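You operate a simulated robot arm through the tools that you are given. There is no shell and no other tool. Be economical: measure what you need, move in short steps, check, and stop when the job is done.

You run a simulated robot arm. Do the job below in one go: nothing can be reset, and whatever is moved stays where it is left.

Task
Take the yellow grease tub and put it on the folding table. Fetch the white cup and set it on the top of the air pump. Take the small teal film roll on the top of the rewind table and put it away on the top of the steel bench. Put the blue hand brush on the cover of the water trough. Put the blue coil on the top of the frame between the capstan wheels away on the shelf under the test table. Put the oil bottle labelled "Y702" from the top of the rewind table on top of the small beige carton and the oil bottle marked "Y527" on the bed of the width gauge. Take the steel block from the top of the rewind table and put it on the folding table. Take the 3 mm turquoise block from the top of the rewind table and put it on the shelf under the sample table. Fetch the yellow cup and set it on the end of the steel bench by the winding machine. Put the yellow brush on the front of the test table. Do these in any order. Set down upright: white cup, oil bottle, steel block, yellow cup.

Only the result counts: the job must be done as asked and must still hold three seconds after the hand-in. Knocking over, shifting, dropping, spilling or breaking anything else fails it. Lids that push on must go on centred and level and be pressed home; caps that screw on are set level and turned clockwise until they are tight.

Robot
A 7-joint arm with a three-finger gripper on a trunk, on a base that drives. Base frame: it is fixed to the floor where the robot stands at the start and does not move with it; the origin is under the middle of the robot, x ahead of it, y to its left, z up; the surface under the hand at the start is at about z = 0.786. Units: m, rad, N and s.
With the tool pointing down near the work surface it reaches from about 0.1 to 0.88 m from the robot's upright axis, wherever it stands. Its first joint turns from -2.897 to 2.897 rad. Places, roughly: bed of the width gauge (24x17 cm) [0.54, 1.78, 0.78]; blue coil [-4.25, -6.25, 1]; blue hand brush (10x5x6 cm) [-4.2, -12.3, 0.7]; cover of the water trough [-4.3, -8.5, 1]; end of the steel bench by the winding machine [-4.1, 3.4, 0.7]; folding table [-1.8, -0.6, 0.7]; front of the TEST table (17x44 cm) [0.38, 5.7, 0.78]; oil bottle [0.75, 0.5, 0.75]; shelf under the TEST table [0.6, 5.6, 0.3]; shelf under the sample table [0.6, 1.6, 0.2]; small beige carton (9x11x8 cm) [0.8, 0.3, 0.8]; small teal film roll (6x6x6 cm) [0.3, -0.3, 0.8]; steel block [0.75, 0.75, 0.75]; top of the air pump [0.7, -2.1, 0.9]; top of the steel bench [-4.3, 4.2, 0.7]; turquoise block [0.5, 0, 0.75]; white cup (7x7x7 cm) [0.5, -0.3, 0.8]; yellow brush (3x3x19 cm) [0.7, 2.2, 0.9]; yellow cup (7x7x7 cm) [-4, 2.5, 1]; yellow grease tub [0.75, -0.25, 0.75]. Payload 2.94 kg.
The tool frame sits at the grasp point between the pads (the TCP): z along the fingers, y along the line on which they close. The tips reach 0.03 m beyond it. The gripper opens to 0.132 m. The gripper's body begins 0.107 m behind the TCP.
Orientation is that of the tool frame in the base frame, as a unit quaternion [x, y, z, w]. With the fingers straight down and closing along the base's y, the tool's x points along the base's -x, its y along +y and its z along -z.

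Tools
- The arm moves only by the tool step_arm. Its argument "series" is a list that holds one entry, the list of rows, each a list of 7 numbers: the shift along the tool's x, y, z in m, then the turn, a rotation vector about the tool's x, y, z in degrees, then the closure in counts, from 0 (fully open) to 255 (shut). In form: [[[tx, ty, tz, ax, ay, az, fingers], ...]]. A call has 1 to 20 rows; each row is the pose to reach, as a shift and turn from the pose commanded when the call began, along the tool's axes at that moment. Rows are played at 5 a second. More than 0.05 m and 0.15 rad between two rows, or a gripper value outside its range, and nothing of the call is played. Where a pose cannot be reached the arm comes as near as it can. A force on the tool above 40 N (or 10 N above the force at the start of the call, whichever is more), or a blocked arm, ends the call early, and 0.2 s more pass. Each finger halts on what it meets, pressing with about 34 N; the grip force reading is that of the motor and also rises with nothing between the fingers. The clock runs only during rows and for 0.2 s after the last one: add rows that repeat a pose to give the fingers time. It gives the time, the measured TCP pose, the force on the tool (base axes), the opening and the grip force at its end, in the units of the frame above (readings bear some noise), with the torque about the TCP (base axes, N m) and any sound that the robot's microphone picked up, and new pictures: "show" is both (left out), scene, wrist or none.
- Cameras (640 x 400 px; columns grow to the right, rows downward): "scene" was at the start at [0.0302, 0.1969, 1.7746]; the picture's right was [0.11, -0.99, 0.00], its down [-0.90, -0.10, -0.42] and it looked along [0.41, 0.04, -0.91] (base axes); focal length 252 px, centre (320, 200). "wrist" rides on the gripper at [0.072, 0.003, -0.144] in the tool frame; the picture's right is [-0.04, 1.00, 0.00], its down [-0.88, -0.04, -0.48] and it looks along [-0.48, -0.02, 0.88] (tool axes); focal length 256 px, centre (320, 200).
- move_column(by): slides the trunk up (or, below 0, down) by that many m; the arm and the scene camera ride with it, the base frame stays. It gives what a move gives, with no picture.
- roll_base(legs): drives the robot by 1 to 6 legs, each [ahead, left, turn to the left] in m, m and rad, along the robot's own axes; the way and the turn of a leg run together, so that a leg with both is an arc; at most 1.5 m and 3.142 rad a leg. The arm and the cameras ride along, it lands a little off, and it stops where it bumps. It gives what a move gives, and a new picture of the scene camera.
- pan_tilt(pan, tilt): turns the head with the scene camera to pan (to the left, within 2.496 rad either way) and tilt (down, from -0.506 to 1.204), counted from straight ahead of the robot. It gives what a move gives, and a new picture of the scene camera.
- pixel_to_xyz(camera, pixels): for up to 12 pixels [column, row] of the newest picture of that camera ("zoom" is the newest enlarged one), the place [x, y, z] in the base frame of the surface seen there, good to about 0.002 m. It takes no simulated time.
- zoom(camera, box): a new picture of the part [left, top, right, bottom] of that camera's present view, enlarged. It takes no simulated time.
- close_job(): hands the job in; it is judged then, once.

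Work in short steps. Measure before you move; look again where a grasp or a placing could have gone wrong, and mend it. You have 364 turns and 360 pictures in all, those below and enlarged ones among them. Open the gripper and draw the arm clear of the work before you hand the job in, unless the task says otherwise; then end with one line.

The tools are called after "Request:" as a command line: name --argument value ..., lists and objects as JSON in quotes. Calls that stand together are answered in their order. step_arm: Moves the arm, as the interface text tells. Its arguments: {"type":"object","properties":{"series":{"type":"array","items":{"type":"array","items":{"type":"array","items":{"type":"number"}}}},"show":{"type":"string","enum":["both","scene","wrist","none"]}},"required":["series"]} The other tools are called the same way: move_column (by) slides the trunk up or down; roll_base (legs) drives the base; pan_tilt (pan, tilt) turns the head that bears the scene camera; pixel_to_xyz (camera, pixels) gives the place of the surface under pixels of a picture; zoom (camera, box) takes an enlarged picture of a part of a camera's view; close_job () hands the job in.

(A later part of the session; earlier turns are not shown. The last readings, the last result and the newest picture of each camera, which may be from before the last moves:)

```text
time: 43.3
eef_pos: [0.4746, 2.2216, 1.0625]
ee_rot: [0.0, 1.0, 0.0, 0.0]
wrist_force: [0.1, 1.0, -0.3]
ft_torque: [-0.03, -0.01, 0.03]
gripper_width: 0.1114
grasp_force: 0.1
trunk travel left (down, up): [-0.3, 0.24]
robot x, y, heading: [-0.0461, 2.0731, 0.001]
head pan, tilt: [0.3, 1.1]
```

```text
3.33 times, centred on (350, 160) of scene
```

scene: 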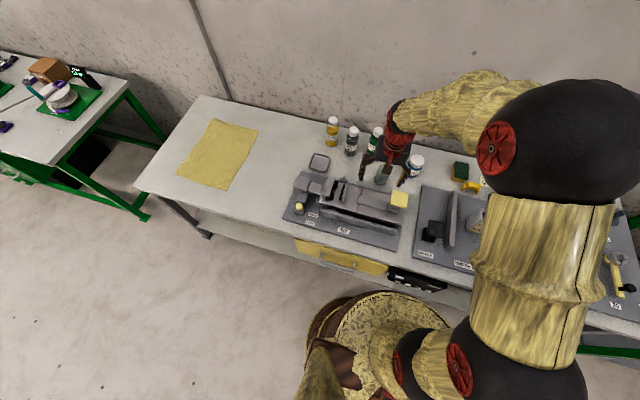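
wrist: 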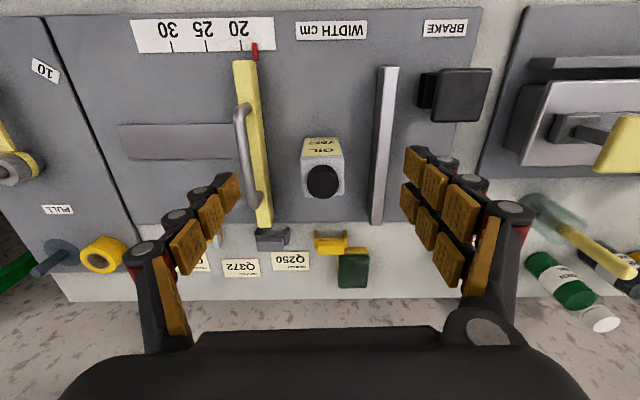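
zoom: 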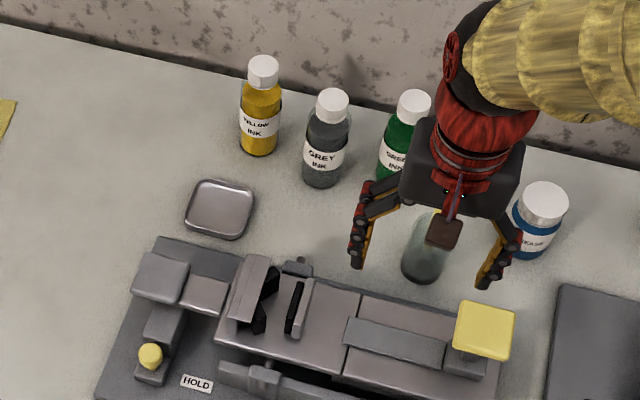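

Measure brush handle, jar and neighbours.

Request:
pixel_to_xyz --camera "wrist" --pixels '[[307, 277], [308, 264], [309, 252], [310, 243], [311, 203], [248, 278], [358, 313], [360, 265], [231, 130], [357, 290]]'

```text
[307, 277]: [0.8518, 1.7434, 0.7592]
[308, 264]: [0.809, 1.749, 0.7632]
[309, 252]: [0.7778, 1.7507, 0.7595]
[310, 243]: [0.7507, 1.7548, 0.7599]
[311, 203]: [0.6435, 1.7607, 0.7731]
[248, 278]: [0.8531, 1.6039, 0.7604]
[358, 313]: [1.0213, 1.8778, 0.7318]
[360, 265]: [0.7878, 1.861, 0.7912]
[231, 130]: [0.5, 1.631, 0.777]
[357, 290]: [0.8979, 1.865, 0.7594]
```

The wrist picture was stale; I take a fresh one with a zero move.

Request:
step_arm --series '[[[0, 0, 0, 0, 0, 0, 0]]]' --show "wrist"

Request:
pixel_to_xyz --camera "wrist" --pixels '[[307, 277], [308, 264], [309, 252], [310, 243], [311, 203], [248, 278], [358, 313], [360, 265], [231, 130], [357, 290]]'

```text
time: 43.7
eef_pos: [0.4748, 2.2217, 1.0618]
ee_rot: [-0.001, 1.0, 0.0, -0.001]
wrist_force: [0.2, 0.8, 0.5]
ft_torque: [-0.03, 0.01, -0.02]
gripper_width: 0.1315
grasp_force: 0.2
trunk travel left (down, up): [-0.3, 0.24]
robot x, y, heading: [-0.0493, 2.0755, 0.002]
head pan, tilt: [0.3, 1.1]
```

wrist: 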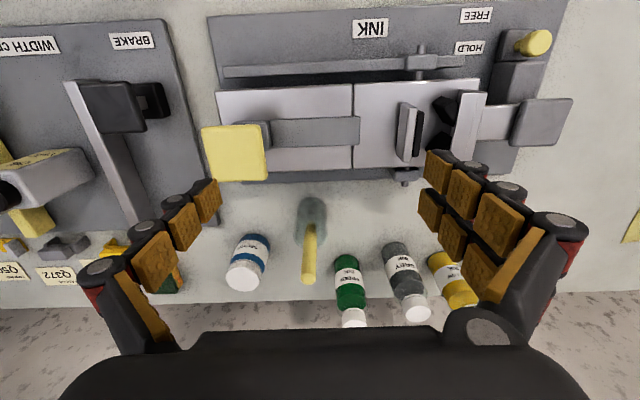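

```text
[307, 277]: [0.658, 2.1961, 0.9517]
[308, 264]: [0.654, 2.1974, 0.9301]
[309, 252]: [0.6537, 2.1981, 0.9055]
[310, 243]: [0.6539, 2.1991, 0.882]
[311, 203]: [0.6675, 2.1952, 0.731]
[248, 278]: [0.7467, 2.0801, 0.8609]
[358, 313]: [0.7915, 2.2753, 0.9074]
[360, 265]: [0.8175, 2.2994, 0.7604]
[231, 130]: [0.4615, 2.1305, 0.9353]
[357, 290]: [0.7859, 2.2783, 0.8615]
```

The handle stands at about (0.664, 2.197), top z≈0.955. I move the hand over it and lower to TCP z≈0.925.

Request:
step_arm --series '[[[-0.045, -0.006, 0, 0, 0, 0, 0], [-0.09, -0.012, 0, 0, 0, 0, 0], [-0.14, -0.018, 0, 0, 0, 0, 0], [-0.189, -0.0245, 0, 0, 0, 0, 0], [-0.189, -0.0245, 0.04, 0, 0, 0, 0], [-0.189, -0.0245, 0.08, 0, 0, 0, 0], [-0.189, -0.0245, 0.08, 0, 0, 0, 0]]]' --show "wrist"

Request:
pixel_to_xyz --camera "wrist" --pixels '[[320, 90], [318, 110], [322, 130], [310, 60], [320, 140], [330, 90]]'

```text
refused: row 3 steps farther than a row can; nothing moved
```

```text
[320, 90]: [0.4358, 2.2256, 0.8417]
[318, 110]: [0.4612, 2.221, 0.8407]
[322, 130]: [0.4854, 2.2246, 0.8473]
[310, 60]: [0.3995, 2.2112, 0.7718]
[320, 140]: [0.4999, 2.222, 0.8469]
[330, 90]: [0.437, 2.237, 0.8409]
```

Row step too long; retry with smaller rows.

Request:
step_arm --series '[[[-0.045, -0.006, 0, 0, 0, 0, 0], [-0.09, -0.012, 0, 0, 0, 0, 0], [-0.135, -0.018, 0, 0, 0, 0, 0], [-0.18, -0.0245, 0, 0, 0, 0, 0], [-0.189, -0.0245, 0.04, 0, 0, 0, 0], [-0.189, -0.0245, 0.08, 0, 0, 0, 0], [-0.189, -0.0245, 0.08, 0, 0, 0, 0]]]' --show "wrist"

```text
time: 45.3
eef_pos: [0.6696, 2.1964, 0.985]
ee_rot: [0.0, 1.0, 0.0, 0.001]
wrist_force: [0.3, 0.0, -0.3]
ft_torque: [-0.02, 0.01, 0.03]
gripper_width: 0.1318
grasp_force: 0.1
trunk travel left (down, up): [-0.3, 0.24]
robot x, y, heading: [-0.0467, 2.0757, 0.0]
head pan, tilt: [0.3, 1.1]
```

wrist: 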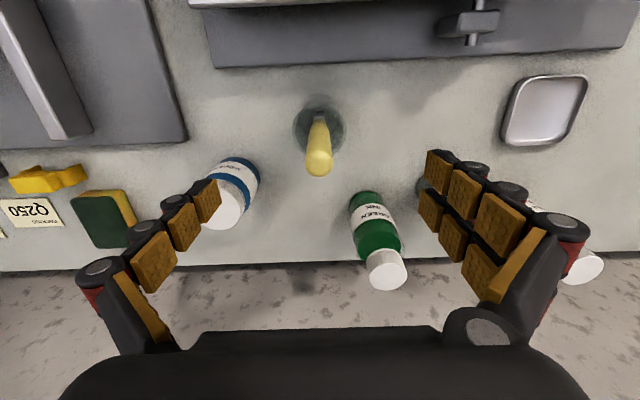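

Request:
pixel_to_xyz --camera "wrist" --pixels '[[319, 168], [317, 150], [318, 130], [310, 165], [329, 165], [385, 270]]'

Request:
zoom --camera "wrist" --box '[260, 80, 380, 200]'

```text
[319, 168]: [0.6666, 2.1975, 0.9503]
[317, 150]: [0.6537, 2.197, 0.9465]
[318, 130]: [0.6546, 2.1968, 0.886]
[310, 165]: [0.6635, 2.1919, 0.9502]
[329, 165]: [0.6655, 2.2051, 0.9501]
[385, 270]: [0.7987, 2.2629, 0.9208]
```

```text
3.33 times, centred on (320, 140) of wrist
```

zoom: 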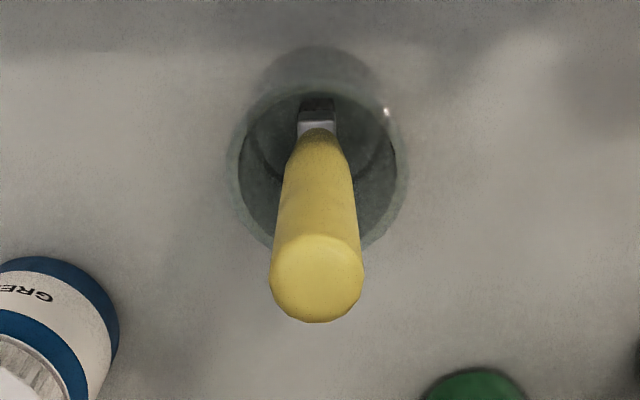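

Handle centred; lower to z≈0.925 and close.

Request:
step_arm --series '[[[0.003, 0.001, 0.03, 0, 0, 0, 0], [0.003, 0.001, 0.06, 0, 0, 0, 0], [0.003, 0.001, 0.06, 0, 0, 0, 100], [0.003, 0.001, 0.06, 0, 0, 0, 255], [0.003, 0.001, 0.06, 0, 0, 0, 255], [0.003, 0.001, 0.06, 0, 0, 0, 255], [0.003, 0.001, 0.06, 0, 0, 0, 255], [0.003, 0.001, 0.06, 0, 0, 0, 255], [0.003, 0.001, 0.06, 0, 0, 0, 255], [0.003, 0.001, 0.06, 0, 0, 0, 255]]]' --show "wrist"

```text
time: 47.5
eef_pos: [0.6624, 2.2, 0.9215]
ee_rot: [0.0, 1.0, 0.001, -0.001]
wrist_force: [-0.4, -0.1, 0.0]
ft_torque: [0.01, 0.05, 0.01]
gripper_width: 0.0207
grasp_force: 14.0
trunk travel left (down, up): [-0.3, 0.24]
robot x, y, heading: [-0.0455, 2.0754, 0.005]
head pan, tilt: [0.3, 1.1]
```

wrist: 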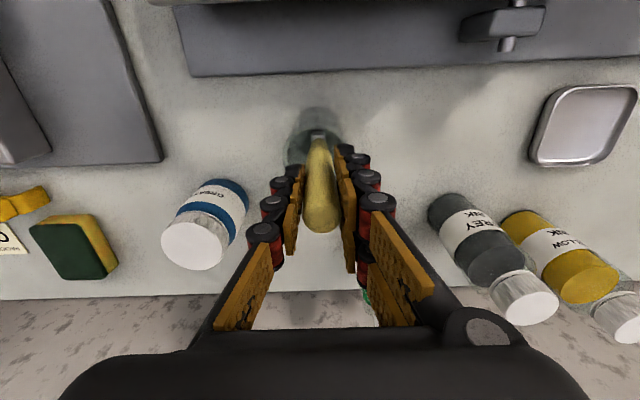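

Gripped (0.021 m). Lift straight up 0.2 m.

Request:
step_arm --series '[[[0, 0, -0.02, 0, 0, 0, 255], [0, 0, -0.06, 0, 0, 0, 255], [0, 0, -0.1, 0, 0, 0, 255], [0, 0, -0.14, 0, 0, 0, 255], [0, 0, -0.18, 0, 0, 0, 255], [0, 0, -0.21, 0, 0, 0, 255]]]'

```text
time: 48.9
eef_pos: [0.6612, 2.194, 1.133]
ee_rot: [0.0, 1.0, 0.0, -0.001]
wrist_force: [-0.6, -0.4, -1.9]
ft_torque: [0.0, -0.05, 0.01]
gripper_width: 0.0203
grasp_force: 34.0
trunk travel left (down, up): [-0.3, 0.24]
robot x, y, heading: [-0.0463, 2.0753, -0.003]
head pan, tilt: [0.3, 1.1]
```

scene: 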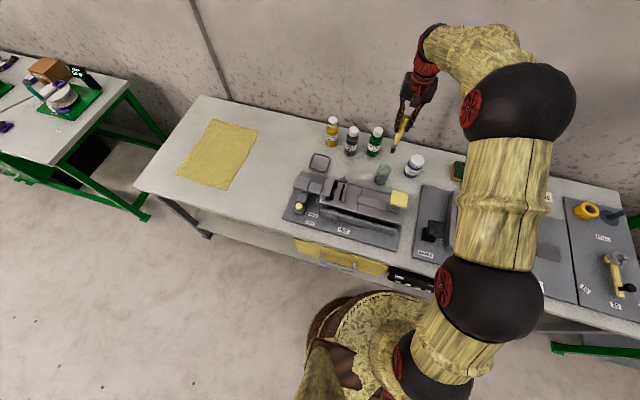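
wrist: 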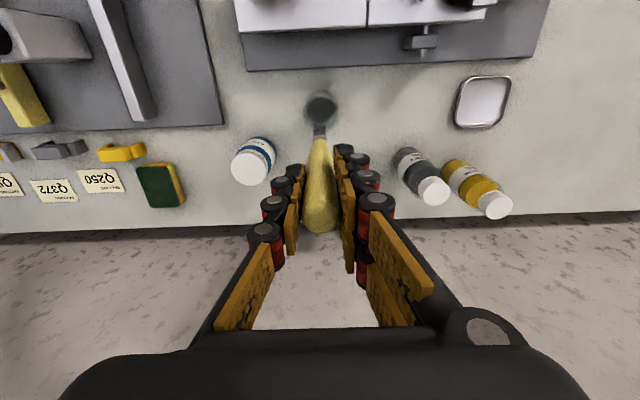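

Brush is out and the jar stands. I pull the arm in and look along the way to the left.

Request:
step_arm --series '[[[0.045, 0, 0, 0, 0, 0, 255], [0.09, 0, 0, 0, 0, 0, 255], [0.135, 0, 0, 0, 0, 0, 255], [0.18, 0, 0, 0, 0, 0, 255], [0.225, 0, 0, 0, 0, 0, 255], [0.26, 0, 0, 0, 0, 0, 255]]]' --show "none"

Request:
pan_tilt --pan 1.4 --tilt 0.45

```text
time: 50.3
eef_pos: [0.3997, 2.1976, 1.1378]
ee_rot: [0.0, 1.0, -0.001, 0.0]
wrist_force: [-0.2, 0.7, -0.1]
ft_torque: [0.0, -0.03, -0.02]
gripper_width: 0.02
grasp_force: 34.1
trunk travel left (down, up): [-0.3, 0.24]
robot x, y, heading: [-0.0429, 2.0738, -0.0]
head pan, tilt: [0.3, 1.1]
```

```text
time: 51.6
eef_pos: [0.4009, 2.1987, 1.1363]
ee_rot: [0.001, 1.0, 0.001, 0.0]
wrist_force: [0.0, 0.6, -1.1]
ft_torque: [0.01, -0.02, 0.0]
gripper_width: 0.0201
grasp_force: 33.6
trunk travel left (down, up): [-0.3, 0.24]
robot x, y, heading: [-0.0472, 2.0743, -0.004]
head pan, tilt: [1.4, 0.45]
```

scene: 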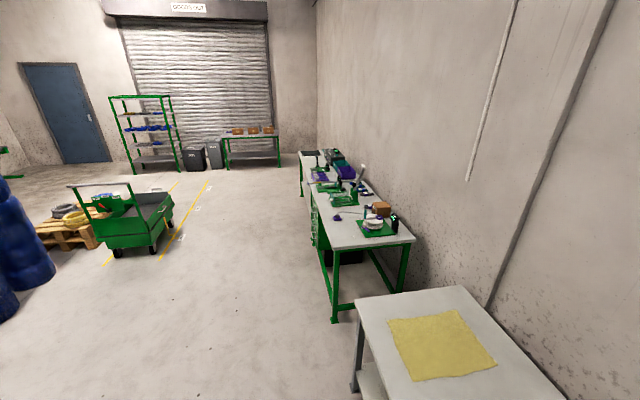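

Request:
pixel_to_xyz --camera "scene" --pixels '[[335, 250], [335, 320], [320, 215], [300, 160], [355, 390], [345, 270], [150, 240], [355, 215], [200, 300]]'

Request:
zoom --camera "scene" --box '[280, 140, 440, 330]'

```text
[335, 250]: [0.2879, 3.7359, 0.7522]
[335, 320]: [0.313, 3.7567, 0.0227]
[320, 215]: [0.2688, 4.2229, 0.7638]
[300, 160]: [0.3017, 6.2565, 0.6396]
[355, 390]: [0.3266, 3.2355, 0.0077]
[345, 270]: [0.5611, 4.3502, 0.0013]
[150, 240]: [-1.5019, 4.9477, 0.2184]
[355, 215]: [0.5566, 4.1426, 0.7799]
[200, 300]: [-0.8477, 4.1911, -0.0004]
```

```text
2.11 times, centred on (360, 235) of scene
```

zoom: 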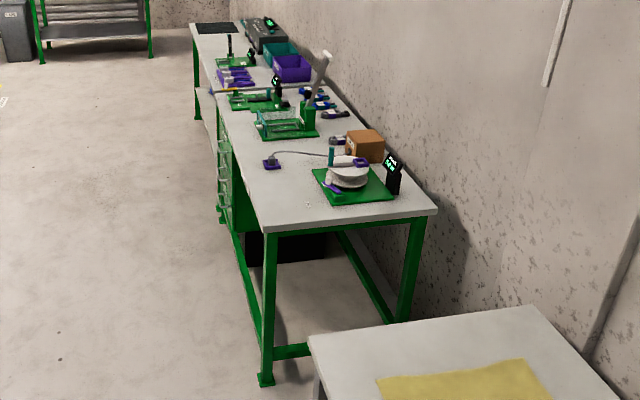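

The way is free (trolley at x≈-1.5). I back off 0.2 m and drive left 3.5 m.

Request:
roll_base --legs '[[-0.2, 0, 0], [0, 1.5, 0], [0, 1.5, 0], [0, 0.5, 0]]'

Request:
pan_tilt --pan 0.3 --tilt 0.9

```text
time: 69.8
eef_pos: [0.1136, 5.7022, 1.1358]
ee_rot: [-0.024, 1.0, 0.0, 0.0]
wrist_force: [0.5, 0.2, -1.3]
ft_torque: [0.0, -0.05, -0.03]
gripper_width: 0.02
grasp_force: 34.0
trunk travel left (down, up): [-0.3, 0.24]
robot x, y, heading: [-0.3266, 5.5563, 0.049]
head pan, tilt: [1.4, 0.45]
```

scene: 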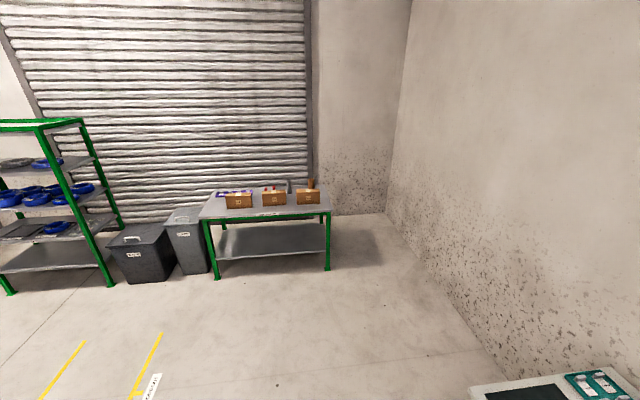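

```text
time: 71.1
eef_pos: [0.113, 5.7024, 1.1368]
ee_rot: [-0.025, 1.0, 0.0, 0.001]
wrist_force: [0.1, -0.3, -0.6]
ft_torque: [0.02, -0.02, 0.0]
gripper_width: 0.0199
grasp_force: 34.4
trunk travel left (down, up): [-0.3, 0.24]
robot x, y, heading: [-0.3272, 5.5578, 0.048]
head pan, tilt: [0.3, 0.901]
```

scene: 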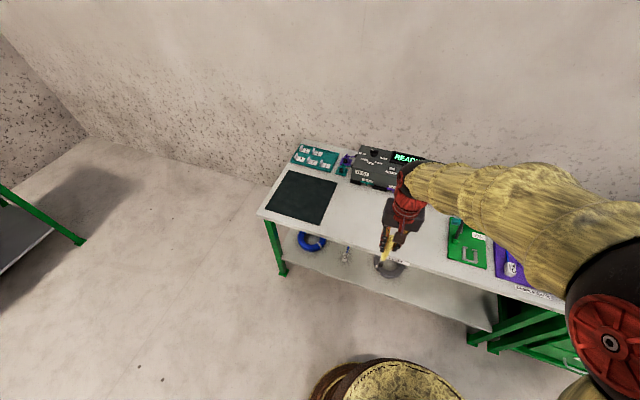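

I zoom and measure the test table's front area.

Request:
zoom --camera "scene" --box '[240, 130, 560, 350]'

Request:
pixel_to_xyz --camera "scene" --pixels '[[320, 232], [350, 220], [440, 255], [340, 200], [380, 210], [425, 260], [320, 238], [300, 215], [345, 270], [420, 300], [310, 240]]'

```text
1.82 times, centred on (400, 240) of scene
```

zoom: 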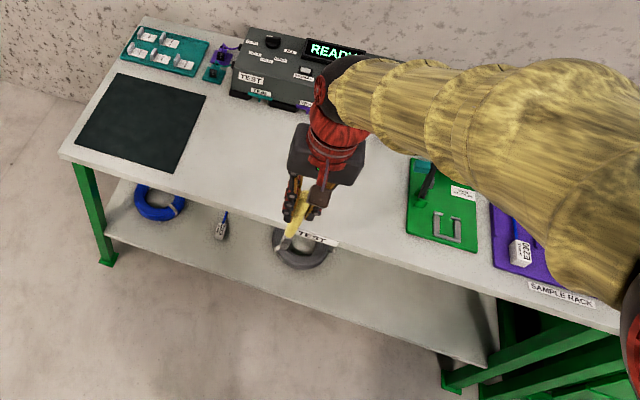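

```text
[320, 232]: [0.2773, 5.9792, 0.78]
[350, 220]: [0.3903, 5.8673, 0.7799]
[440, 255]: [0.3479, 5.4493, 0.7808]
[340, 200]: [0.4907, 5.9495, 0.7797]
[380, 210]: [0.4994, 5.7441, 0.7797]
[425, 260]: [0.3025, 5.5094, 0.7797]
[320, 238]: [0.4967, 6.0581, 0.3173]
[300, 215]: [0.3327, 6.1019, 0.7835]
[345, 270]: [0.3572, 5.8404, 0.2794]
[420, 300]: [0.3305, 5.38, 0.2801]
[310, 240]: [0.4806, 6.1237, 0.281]
```

Front area is free (z 0.78, edge x 0.265). I tilt the tool forward so the brush lies nearly horizontal, head ahead.

Request:
step_arm --series '[[[0, 0, 0, 0, -8, 0, 255], [0, 0, 0, 0, -16, 0, 255], [0, 0, 0, 0, -24, 0, 255], [0, 0, 0, 0, -32, 0, 255], [0, 0, 0, 0, -40, 0, 255], [0, 0, 0, 0, -48, 0, 255], [0, 0, 0, 0, -56, 0, 255], [0, 0, 0, 0, -64, 0, 255], [0, 0, 0, 0, -72, 0, 255], [0, 0, 0, 0, -80, 0, 255], [0, 0, 0, 0, -86, 0, 255], [0, 0, 0, 0, -86, 0, 255]]]'

```text
time: 73.7
eef_pos: [0.1126, 5.7042, 1.1357]
ee_rot: [-0.018, 0.73, 0.017, 0.682]
wrist_force: [0.3, -0.3, -0.3]
ft_torque: [0.01, 0.02, 0.0]
gripper_width: 0.0197
grasp_force: 33.7
trunk travel left (down, up): [-0.3, 0.24]
robot x, y, heading: [-0.3269, 5.5601, 0.05]
head pan, tilt: [0.3, 0.901]
```

scene: 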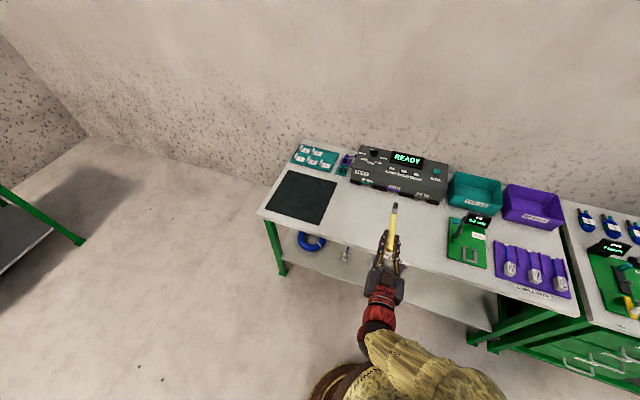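
wrist: 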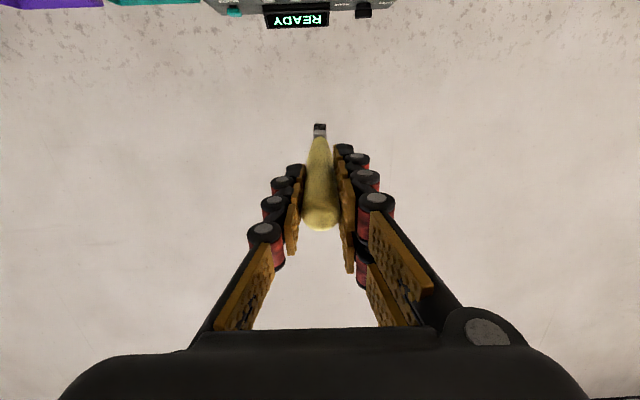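

Brush is horizontal. I move it forward and down to just above the table front.

Request:
step_arm --series '[[[0, 0, 0.04, 0, 0, 0, 255], [0, 0, 0.08, 0, 0, 0, 255], [0, 0, 0.12, 0, 0, 0, 255], [0, 0, 0.16, 0, 0, 0, 255], [0, 0, 0.2, 0, 0, 0, 255], [0.04, 0, 0.215, 0, 0, 0, 255], [0.08, 0, 0.215, 0, 0, 0, 255], [0.12, 0, 0.215, 0, 0, 0, 255], [0.16, 0, 0.215, 0, 0, 0, 255], [0.2, 0, 0.215, 0, 0, 0, 255], [0.24, 0, 0.215, 0, 0, 0, 255], [0.27, 0, 0.215, 0, 0, 0, 255], [0.29, 0, 0.215, 0, 0, 0, 255], [0.29, 0, 0.215, 0, 0, 0, 255]]]'

```text
time: 76.7
eef_pos: [0.315, 5.7295, 0.8312]
ee_rot: [-0.029, 0.733, -0.014, 0.679]
wrist_force: [-0.3, -0.2, -1.5]
ft_torque: [-0.01, 0.02, -0.01]
gripper_width: 0.0198
grasp_force: 33.7
out of reach, approached as far as the arm can: row 8, 9, 10, 11, 12, 13, 14
trunk travel left (down, up): [-0.3, 0.24]
robot x, y, heading: [-0.3232, 5.555, 0.045]
head pan, tilt: [0.3, 0.901]
```

scene: 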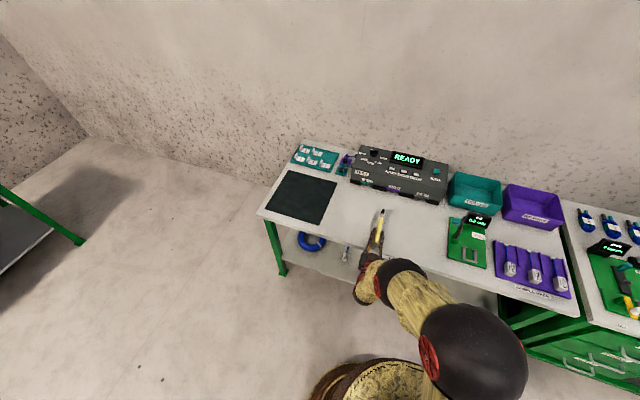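
wrist: 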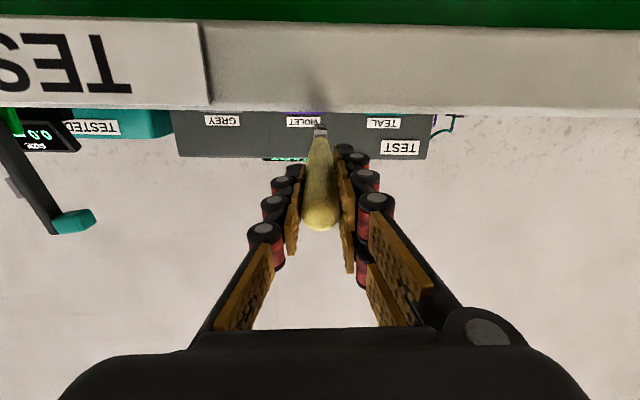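

Close to the arm's limit; I use the trunk to lower by 0.02 m and then a bit more.

Request:
move_column --by -0.02

Request:
zoom --camera "scene" --box '[320, 180, 460, 290]'

```text
time: 77.4
eef_pos: [0.3143, 5.7283, 0.8104]
ee_rot: [-0.029, 0.733, -0.015, 0.679]
wrist_force: [0.3, 0.4, -0.3]
ft_torque: [0.04, 0.04, 0.0]
gripper_width: 0.0201
grasp_force: 34.8
trunk travel left (down, up): [-0.28, 0.26]
robot x, y, heading: [-0.3267, 5.5546, 0.049]
head pan, tilt: [0.3, 0.901]
```

```text
3.64 times, centred on (390, 235) of scene
```

zoom: 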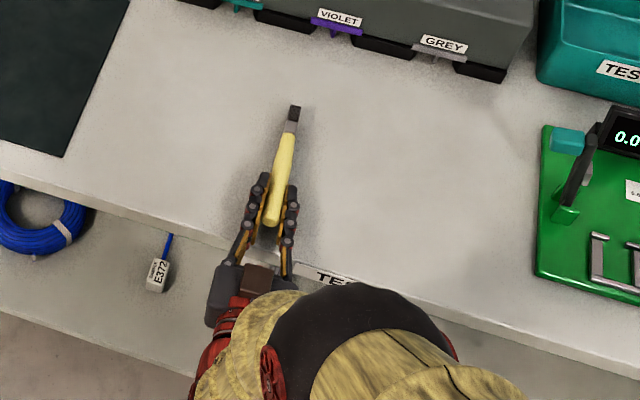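

Lower trunk slightly more in small steps, watching force.

Request:
move_column --by -0.008

Request:
zoom --camera "scene" --box '[350, 190, 420, 260]'

Request:
pixel_to_xyz --camera "zoom" --pixels '[[320, 140], [350, 140]]'

```text
time: 77.9
eef_pos: [0.3148, 5.7304, 0.8047]
ee_rot: [-0.028, 0.733, -0.015, 0.68]
wrist_force: [-1.2, -0.5, 5.9]
ft_torque: [0.1, -0.13, 0.0]
gripper_width: 0.0197
grasp_force: 34.2
trunk travel left (down, up): [-0.272, 0.268]
robot x, y, heading: [-0.3254, 5.5587, 0.049]
head pan, tilt: [0.3, 0.901]
```

```text
5.71 times, centred on (385, 225) of scene
```

zoom: 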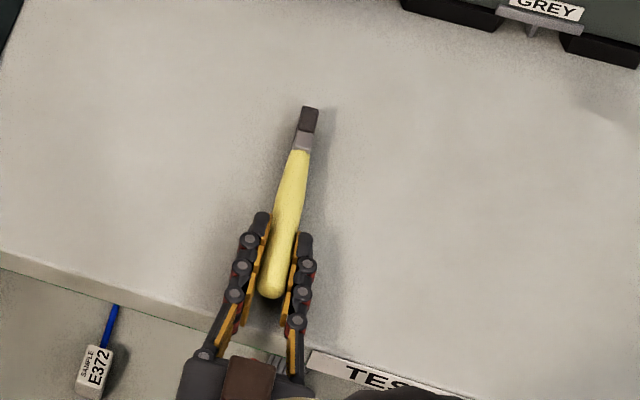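

```text
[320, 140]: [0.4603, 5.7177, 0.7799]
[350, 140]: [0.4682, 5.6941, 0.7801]
```

The brush head rests on the table; the handle is about 1.4 cm up. I open the fingers gently and see.

Request:
step_arm --series '[[[0, 0, 0, 0, 0, 0, 230], [0, 0, 0, 0, 0, 0, 200], [0, 0, 0, 0, 0, 0, 150], [0, 0, 0, 0, 0, 0, 100], [0, 0, 0, 0, 0, 0, 100]]]'

Request:
zoom --camera "scene" --box '[350, 190, 420, 260]'

```text
time: 79.1
eef_pos: [0.3158, 5.729, 0.8057]
ee_rot: [-0.029, 0.733, -0.014, 0.68]
wrist_force: [4.9, -3.5, 11.1]
ft_torque: [0.22, -0.3, -0.19]
gripper_width: 0.0796
grasp_force: 0.0
trunk travel left (down, up): [-0.272, 0.268]
robot x, y, heading: [-0.3218, 5.5548, 0.045]
head pan, tilt: [0.3, 0.901]
```

scene: 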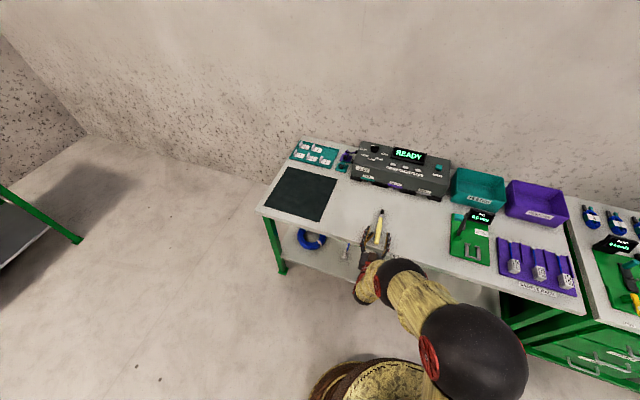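
wrist: 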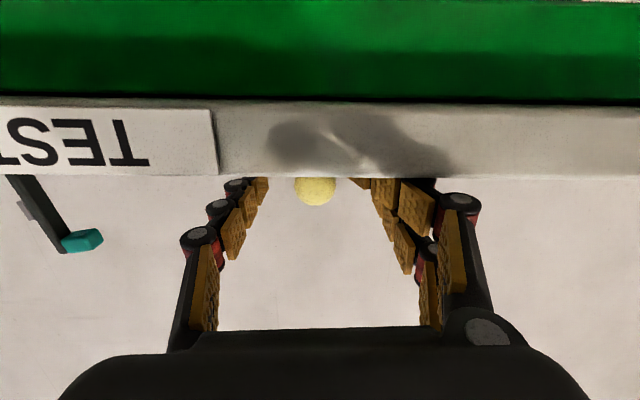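

```text
5.71 times, centred on (385, 225) of scene
```

zoom: 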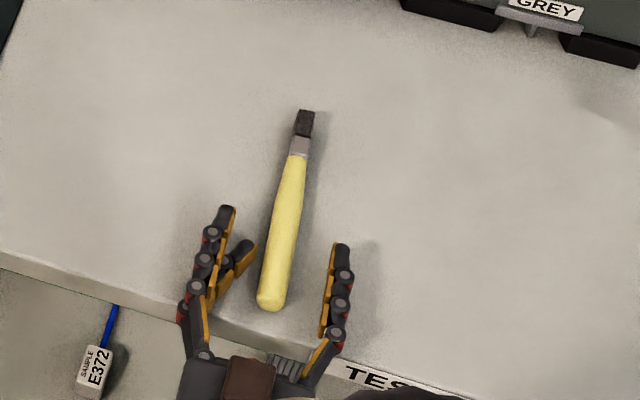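

Brush lies flat on the front. There's some force on the fingers; I raise the trunk 0.08 m straight up and check.

Request:
move_column --by 0.08

Request:
zoom --camera "scene" --box '[330, 180, 440, 290]'

```text
time: 80.3
eef_pos: [0.3153, 5.7292, 0.883]
ee_rot: [-0.029, 0.734, -0.015, 0.679]
wrist_force: [-0.5, 0.4, -0.5]
ft_torque: [-0.01, -0.01, -0.01]
gripper_width: 0.0801
grasp_force: 0.1
trunk travel left (down, up): [-0.352, 0.188]
robot x, y, heading: [-0.3235, 5.5583, 0.049]
head pan, tilt: [0.3, 0.901]
```

```text
3.64 times, centred on (385, 235) of scene
```

zoom: 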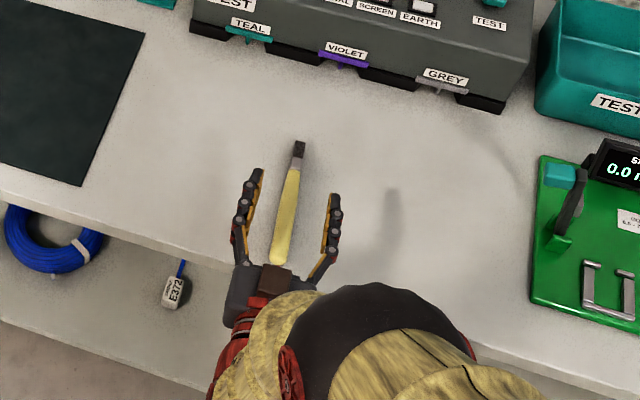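

Clear of the brush. I retract backward, up and turn the tool down again.

Request:
step_arm --series '[[[-0.02, 0, -0.045, 0, 0, 0, 100], [-0.04, 0, -0.09, 0, 0, 0, 100], [-0.07, 0, -0.12, 0, 0, 0, 60], [-0.1, 0, -0.15, 0, 8, 0, 0], [-0.13, 0, -0.18, 0, 16, 0, 0], [-0.16, 0, -0.2, 0, 24, 0, 0], [-0.19, 0, -0.2, 0, 32, 0, 0], [-0.19, 0, -0.2, 0, 40, 0, 0], [-0.19, 0, -0.2, 0, 48, 0, 0], [-0.19, 0, -0.2, 0, 56, 0, 0], [-0.19, 0, -0.2, 0, 64, 0, 0], [-0.19, 0, -0.2, 0, 72, 0, 0], [-0.19, 0, -0.2, 0, 80, 0, 0], [-0.19, 0, -0.2, 0, 86, 0, 0]]]' --show "none"

Request:
pan_tilt --pan 2.45 --tilt 0.4

```text
time: 83.3
eef_pos: [0.131, 5.7373, 1.0881]
ee_rot: [-0.012, 0.999, -0.031, -0.005]
wrist_force: [-0.8, 0.1, -0.5]
ft_torque: [-0.01, -0.01, 0.01]
gripper_width: 0.132
grasp_force: 0.1
out of reach, approached as far as the arm can: row 1, 2, 3, 4
trunk travel left (down, up): [-0.352, 0.188]
robot x, y, heading: [-0.3272, 5.5572, 0.047]
head pan, tilt: [0.3, 0.901]
```

```text
time: 85.3
eef_pos: [0.1295, 5.7389, 1.0884]
ee_rot: [-0.011, 0.999, -0.03, -0.002]
wrist_force: [0.0, 1.3, -0.1]
ft_torque: [-0.03, -0.02, -0.01]
gripper_width: 0.1319
grasp_force: 0.0
trunk travel left (down, up): [-0.352, 0.188]
robot x, y, heading: [-0.3303, 5.5602, 0.046]
head pan, tilt: [2.45, 0.4]
```

scene: 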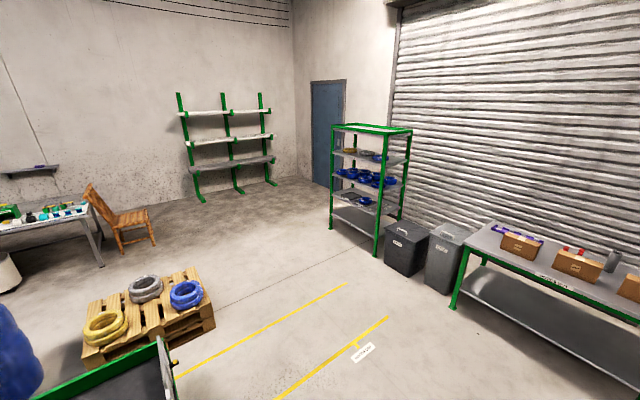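

I straighten, drive back along the tables to y≈3, step away from them and turn around to face the steel bench side.

Request:
roll_base --legs '[[-0.15, 0, -0.047], [0, -1.5, 0], [0, -1.0, 0], [-0.2, 0, 0]]'

Request:
pan_tilt --pan 2.45 --tilt 0.5

Request:
pan_tilt --pan -2.45 --tilt 0.5

```text
time: 99.8
eef_pos: [-0.1695, 3.2054, 1.0885]
ee_rot: [-0.007, 0.999, -0.031, -0.003]
wrist_force: [-0.3, 0.1, 0.0]
ft_torque: [-0.01, -0.05, 0.0]
gripper_width: 0.132
grasp_force: 0.0
trunk travel left (down, up): [-0.352, 0.188]
robot x, y, heading: [-0.6297, 3.0324, 0.039]
head pan, tilt: [2.45, 0.4]
```

scene: 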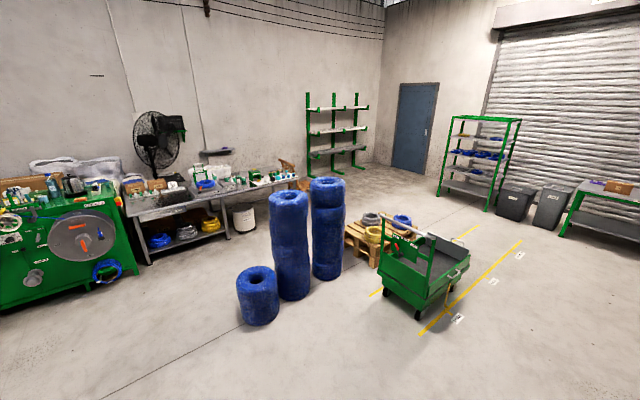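

```text
time: 100.5
eef_pos: [-0.1677, 3.2056, 1.0877]
ee_rot: [-0.007, 0.999, -0.031, -0.003]
wrist_force: [0.0, 0.3, 0.5]
ft_torque: [0.0, -0.01, -0.02]
gripper_width: 0.1322
grasp_force: 0.0
trunk travel left (down, up): [-0.352, 0.188]
robot x, y, heading: [-0.6287, 3.026, 0.041]
head pan, tilt: [2.45, 0.499]
```

scene: 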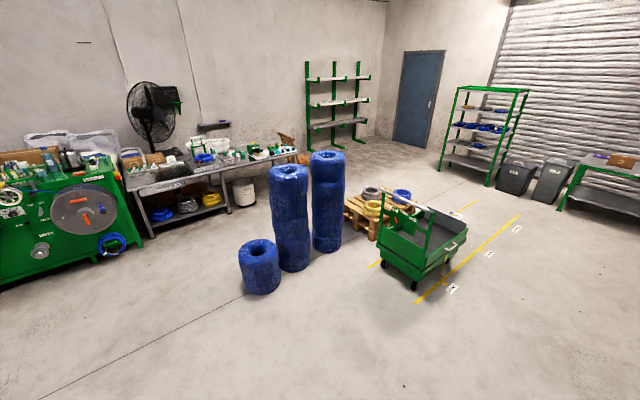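

```text
time: 104.3
eef_pos: [-0.1683, 3.2048, 1.0892]
ee_rot: [-0.007, 1.0, -0.031, -0.004]
wrist_force: [0.8, -0.8, -1.0]
ft_torque: [0.0, 0.02, 0.01]
gripper_width: 0.1318
grasp_force: 0.0
trunk travel left (down, up): [-0.352, 0.188]
robot x, y, heading: [-0.6258, 3.0301, 0.039]
head pan, tilt: [-2.45, 0.499]
```

scene: 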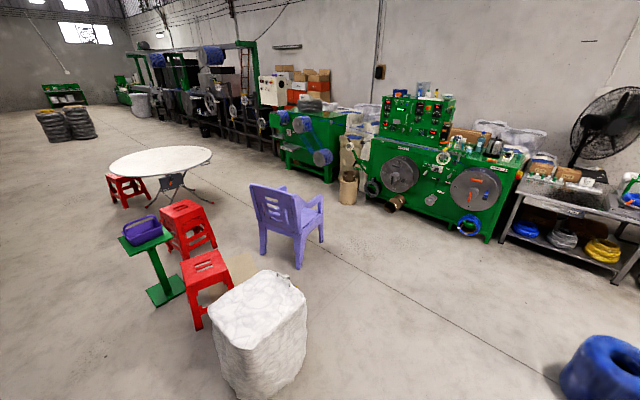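

I measure obstacles: bag, chair, barrels, winding machine and bench.

Request:
pixel_to_xyz --camera "scene" --pixels '[[260, 300], [260, 395], [310, 330], [300, 265], [320, 235], [490, 235], [440, 215], [560, 390], [515, 235], [510, 175], [600, 195], [450, 150]]'

Request:
zoom --camera "scene" --box '[360, 70, 640, 270]'

```text
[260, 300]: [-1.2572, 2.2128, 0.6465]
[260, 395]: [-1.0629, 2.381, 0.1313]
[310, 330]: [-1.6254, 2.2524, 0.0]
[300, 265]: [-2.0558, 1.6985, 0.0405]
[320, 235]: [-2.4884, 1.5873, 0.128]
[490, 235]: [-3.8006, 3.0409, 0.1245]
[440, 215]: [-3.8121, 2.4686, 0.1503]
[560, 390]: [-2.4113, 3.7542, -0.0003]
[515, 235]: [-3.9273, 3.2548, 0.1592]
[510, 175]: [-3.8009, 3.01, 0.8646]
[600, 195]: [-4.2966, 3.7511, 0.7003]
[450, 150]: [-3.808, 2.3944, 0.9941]
```

```text
2.00 times, centred on (500, 170) of scene
```

zoom: 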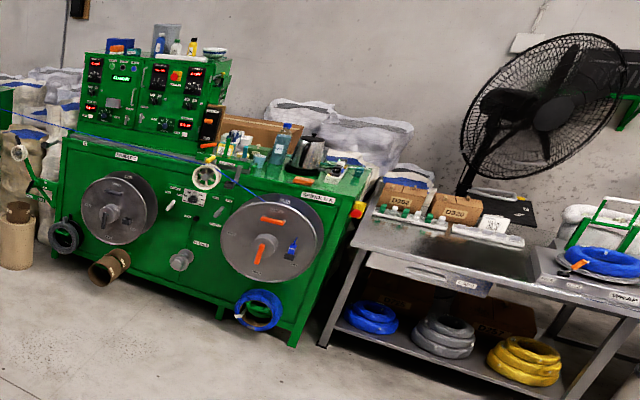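

Corridor y≈2.6–3.5 is free. I turn around to face −x and drive 2.3 m ahead toward the winding machine.

Request:
roll_base --legs '[[0, 0, 3.1], [1.2, 0, 0]]'

Request:
pan_tilt --pan 0.0 --tilt 0.6

```text
time: 117.7
eef_pos: [-2.3268, 2.9364, 1.0882]
ee_rot: [0.999, -0.033, 0.004, -0.03]
wrist_force: [0.7, 0.9, 0.2]
ft_torque: [0.01, -0.02, -0.02]
gripper_width: 0.1322
grasp_force: 0.0
trunk travel left (down, up): [-0.352, 0.188]
robot x, y, heading: [-1.8554, 3.0757, 3.105]
head pan, tilt: [-2.45, 0.499]
```

scene: 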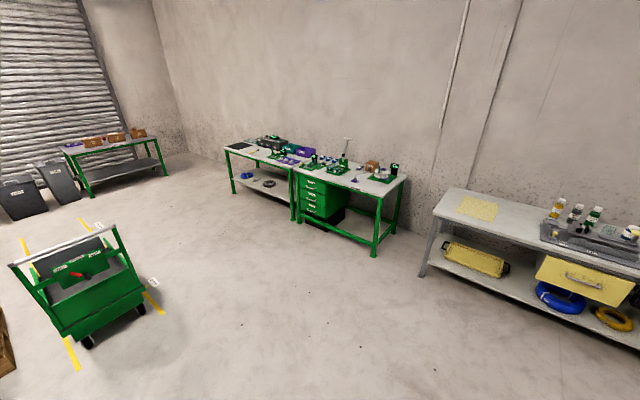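

```text
time: 120.0
eef_pos: [-2.3266, 2.9369, 1.0886]
ee_rot: [0.999, -0.033, 0.004, -0.03]
wrist_force: [0.0, -0.6, -0.7]
ft_torque: [-0.02, -0.01, -0.01]
gripper_width: 0.1318
grasp_force: 0.1
trunk travel left (down, up): [-0.352, 0.188]
robot x, y, heading: [-1.8534, 3.0755, 3.105]
head pan, tilt: [0.0, 0.6]
```

scene: 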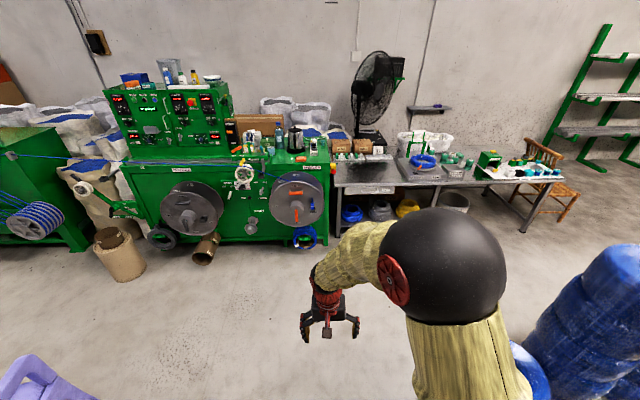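

I zoom to find the yellow cup on the winding machine and the bench end.

Request:
zoom --camera "scene" --box '[220, 110, 480, 230]'

Request:
zoom --camera "scene" --box '[220, 120, 350, 200]'

```text
2.46 times, centred on (350, 170) of scene
```

zoom: 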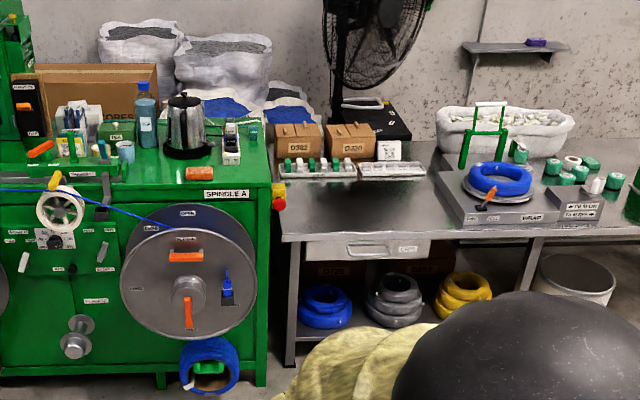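

```text
4.92 times, centred on (285, 160) of scene
```

zoom: 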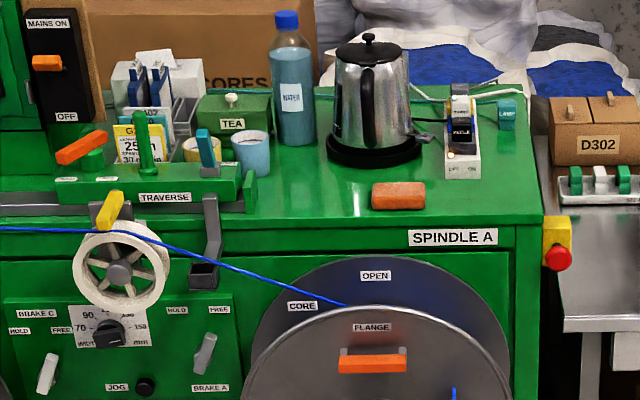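

Yellow cup is at zoom (195,150), behind the traverse next to the blue cup. I measure it and neighbours.

Request:
pixel_to_xyz --camera "zoom" --pixels '[[190, 152], [192, 140], [250, 155], [208, 160], [145, 160], [135, 115], [180, 185], [225, 105], [290, 100], [250, 135], [300, 180], [400, 200]]'

Request:
pixel_to_xyz --camera "scene" --pixels '[[345, 185], [338, 180], [362, 182], [385, 180], [345, 170], [375, 168], [410, 180], [395, 160]]'

```text
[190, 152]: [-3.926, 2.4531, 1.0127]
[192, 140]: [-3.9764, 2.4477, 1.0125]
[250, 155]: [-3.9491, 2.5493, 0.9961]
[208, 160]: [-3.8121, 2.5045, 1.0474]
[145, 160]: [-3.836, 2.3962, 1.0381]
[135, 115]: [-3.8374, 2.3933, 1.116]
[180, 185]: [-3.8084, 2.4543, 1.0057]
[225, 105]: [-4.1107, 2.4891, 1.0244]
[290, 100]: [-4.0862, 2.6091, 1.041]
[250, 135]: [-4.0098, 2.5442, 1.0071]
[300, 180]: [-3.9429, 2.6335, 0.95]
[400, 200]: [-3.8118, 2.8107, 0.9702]
```

```text
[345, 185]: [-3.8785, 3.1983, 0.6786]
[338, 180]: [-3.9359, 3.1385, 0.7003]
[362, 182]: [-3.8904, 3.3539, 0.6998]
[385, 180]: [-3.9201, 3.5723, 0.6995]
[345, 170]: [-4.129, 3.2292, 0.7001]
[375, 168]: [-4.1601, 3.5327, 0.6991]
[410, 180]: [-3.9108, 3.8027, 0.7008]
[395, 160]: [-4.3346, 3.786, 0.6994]
```

I fix the small tool tilt, raise the trunk, and check floor obstacles ahead of the machine.

Request:
step_arm --series '[[[0, 0, 0, -3.44, -0.4, -1.7, 0], [0.05, 0, 0, -3.44, -0.4, -1.7, 0], [0.07, 0, 0, -3.44, -0.4, -1.7, 0]]]' --show "none"

Request:
move_column --by 0.18

Request:
pixel_to_xyz --camera "scene" --pixels '[[205, 255], [130, 275], [305, 240], [300, 205], [190, 210], [250, 228], [160, 245], [310, 250]]'

```text
time: 120.8
eef_pos: [-2.2559, 2.9307, 1.0891]
ee_rot: [1.0, -0.017, 0.0, 0.0]
wrist_force: [0.2, -1.4, -0.3]
ft_torque: [-0.01, 0.01, 0.03]
gripper_width: 0.132
grasp_force: 0.0
trunk travel left (down, up): [-0.352, 0.188]
robot x, y, heading: [-1.8599, 3.0761, 3.1]
head pan, tilt: [0.0, 0.6]
```

```text
time: 122.8
eef_pos: [-2.2561, 2.9299, 1.2706]
ee_rot: [1.0, -0.017, 0.001, 0.001]
wrist_force: [-0.1, -0.5, 0.8]
ft_torque: [0.02, 0.0, -0.01]
gripper_width: 0.132
grasp_force: 0.1
trunk travel left (down, up): [-0.532, 0.008]
robot x, y, heading: [-1.8556, 3.0712, 3.098]
head pan, tilt: [0.0, 0.6]
```

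```text
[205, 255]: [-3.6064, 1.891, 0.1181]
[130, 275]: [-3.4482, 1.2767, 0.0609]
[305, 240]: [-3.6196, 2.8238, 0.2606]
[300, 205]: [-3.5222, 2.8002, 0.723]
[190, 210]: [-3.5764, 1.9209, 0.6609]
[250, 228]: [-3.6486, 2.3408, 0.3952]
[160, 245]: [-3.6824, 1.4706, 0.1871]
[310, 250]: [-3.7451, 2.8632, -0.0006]
```

Machine handles protrude to x≈-3.52, so I stop at x≈-3.2 and strafe left to y≈2.55.

Request:
roll_base --legs '[[0, 0, 0.043], [1.33, 0, 0], [0, 0.55, 0]]'

Request:
pan_tilt --pan 0.2 --tilt 0.9

```text
time: 132.7
eef_pos: [-3.6036, 2.3676, 1.2703]
ee_rot: [1.0, -0.001, 0.001, -0.001]
wrist_force: [0.0, -0.4, 1.2]
ft_torque: [0.03, 0.0, -0.03]
gripper_width: 0.1319
grasp_force: 0.1
trunk travel left (down, up): [-0.532, 0.008]
robot x, y, heading: [-3.2081, 2.5239, 3.135]
head pan, tilt: [0.0, 0.6]
```

scene: 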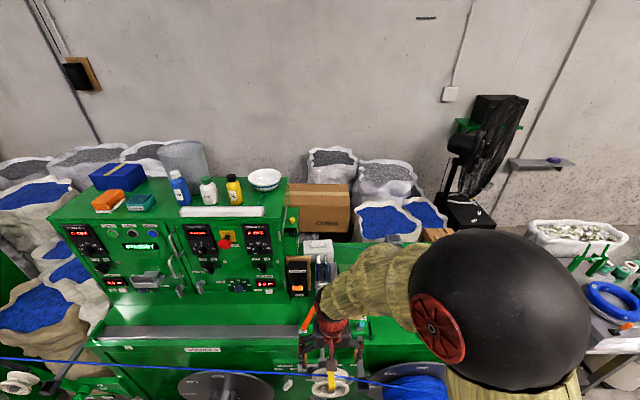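

```text
time: 133.5
eef_pos: [-3.6037, 2.3675, 1.2704]
ee_rot: [1.0, 0.0, 0.001, 0.0]
wrist_force: [-0.5, -0.4, 0.3]
ft_torque: [0.05, 0.03, -0.01]
gripper_width: 0.1319
grasp_force: 0.0
trunk travel left (down, up): [-0.532, 0.008]
robot x, y, heading: [-3.2061, 2.5274, 3.133]
head pan, tilt: [0.201, 0.901]
```

scene: 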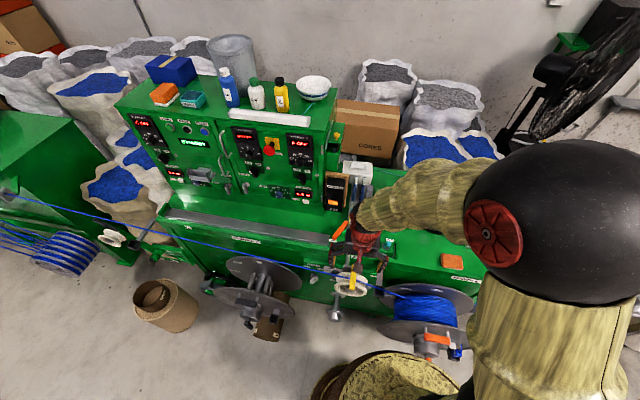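

I bring the hand over in front of the cup for a wrist view, staying high.

Request:
step_arm --series '[[[-0.045, -0.025, 0, 0, 0, 0, 0], [-0.09, -0.05, 0, 0, 0, 0, 0], [-0.135, -0.075, 0, 0, 0, 0, 0], [-0.18, -0.1, 0, 0, 0, 0, 0], [-0.22, -0.1, 0, 0, 0, 0, 0]]]' --show "wrist"

Request:
zoom --camera "wrist" --box '[200, 60, 440, 300]'

```text
refused: row 1 steps farther than a row can; nothing moved
```

```text
1.67 times, centred on (320, 180) of wrist
```

zoom: 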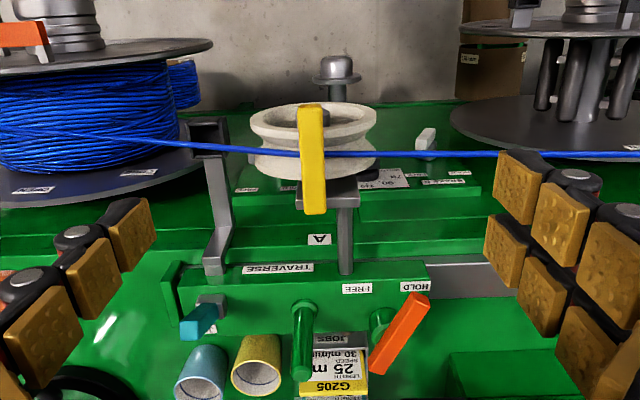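

Retry with shorter rows.

Request:
step_arm --series '[[[-0.04, -0.025, 0, 0, 0, 0, 0], [-0.08, -0.05, 0, 0, 0, 0, 0], [-0.12, -0.075, 0, 0, 0, 0, 0], [-0.16, -0.1, 0, 0, 0, 0, 0], [-0.2, -0.1, 0, 0, 0, 0, 0]]]' --show "wrist"

Request:
zoom --camera "wrist" --box '[220, 60, 420, 260]'

```text
time: 134.7
eef_pos: [-3.8055, 2.468, 1.2682]
ee_rot: [1.0, -0.001, 0.002, 0.0]
wrist_force: [-0.7, -0.2, 0.0]
ft_torque: [0.02, -0.07, -0.01]
gripper_width: 0.1319
grasp_force: 0.0
trunk travel left (down, up): [-0.532, 0.008]
robot x, y, heading: [-3.2049, 2.5261, 3.139]
head pan, tilt: [0.201, 0.901]
```

wrist: 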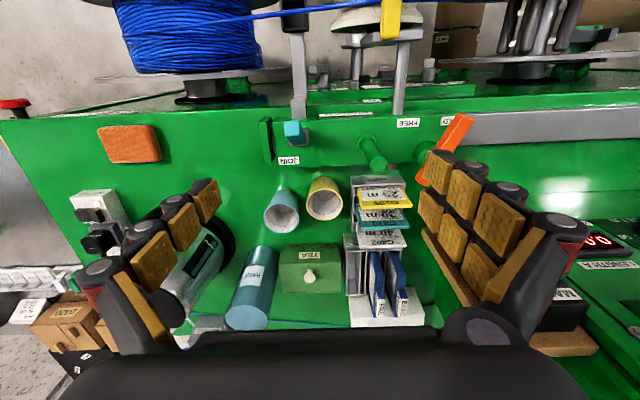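

```text
2.00 times, centred on (320, 160) of wrist
```

zoom: 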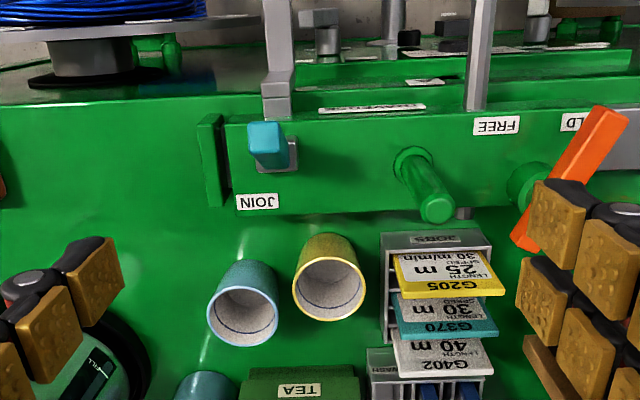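

Request:
pixel_to_xyz --camera "zoom" --pixels '[[328, 265], [297, 280], [362, 280], [330, 318], [328, 240], [270, 345], [245, 290], [500, 290], [390, 290], [300, 215], [435, 215], [300, 375]]'

```text
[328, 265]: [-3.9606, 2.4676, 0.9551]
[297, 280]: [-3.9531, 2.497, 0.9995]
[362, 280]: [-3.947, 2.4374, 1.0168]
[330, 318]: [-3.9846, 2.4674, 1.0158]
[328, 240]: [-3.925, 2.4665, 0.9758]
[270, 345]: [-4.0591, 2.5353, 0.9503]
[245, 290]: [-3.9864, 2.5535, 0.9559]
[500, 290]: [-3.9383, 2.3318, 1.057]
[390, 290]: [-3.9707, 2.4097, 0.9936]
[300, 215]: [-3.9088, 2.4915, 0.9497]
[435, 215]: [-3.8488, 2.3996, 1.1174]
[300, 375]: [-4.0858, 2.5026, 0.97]
```

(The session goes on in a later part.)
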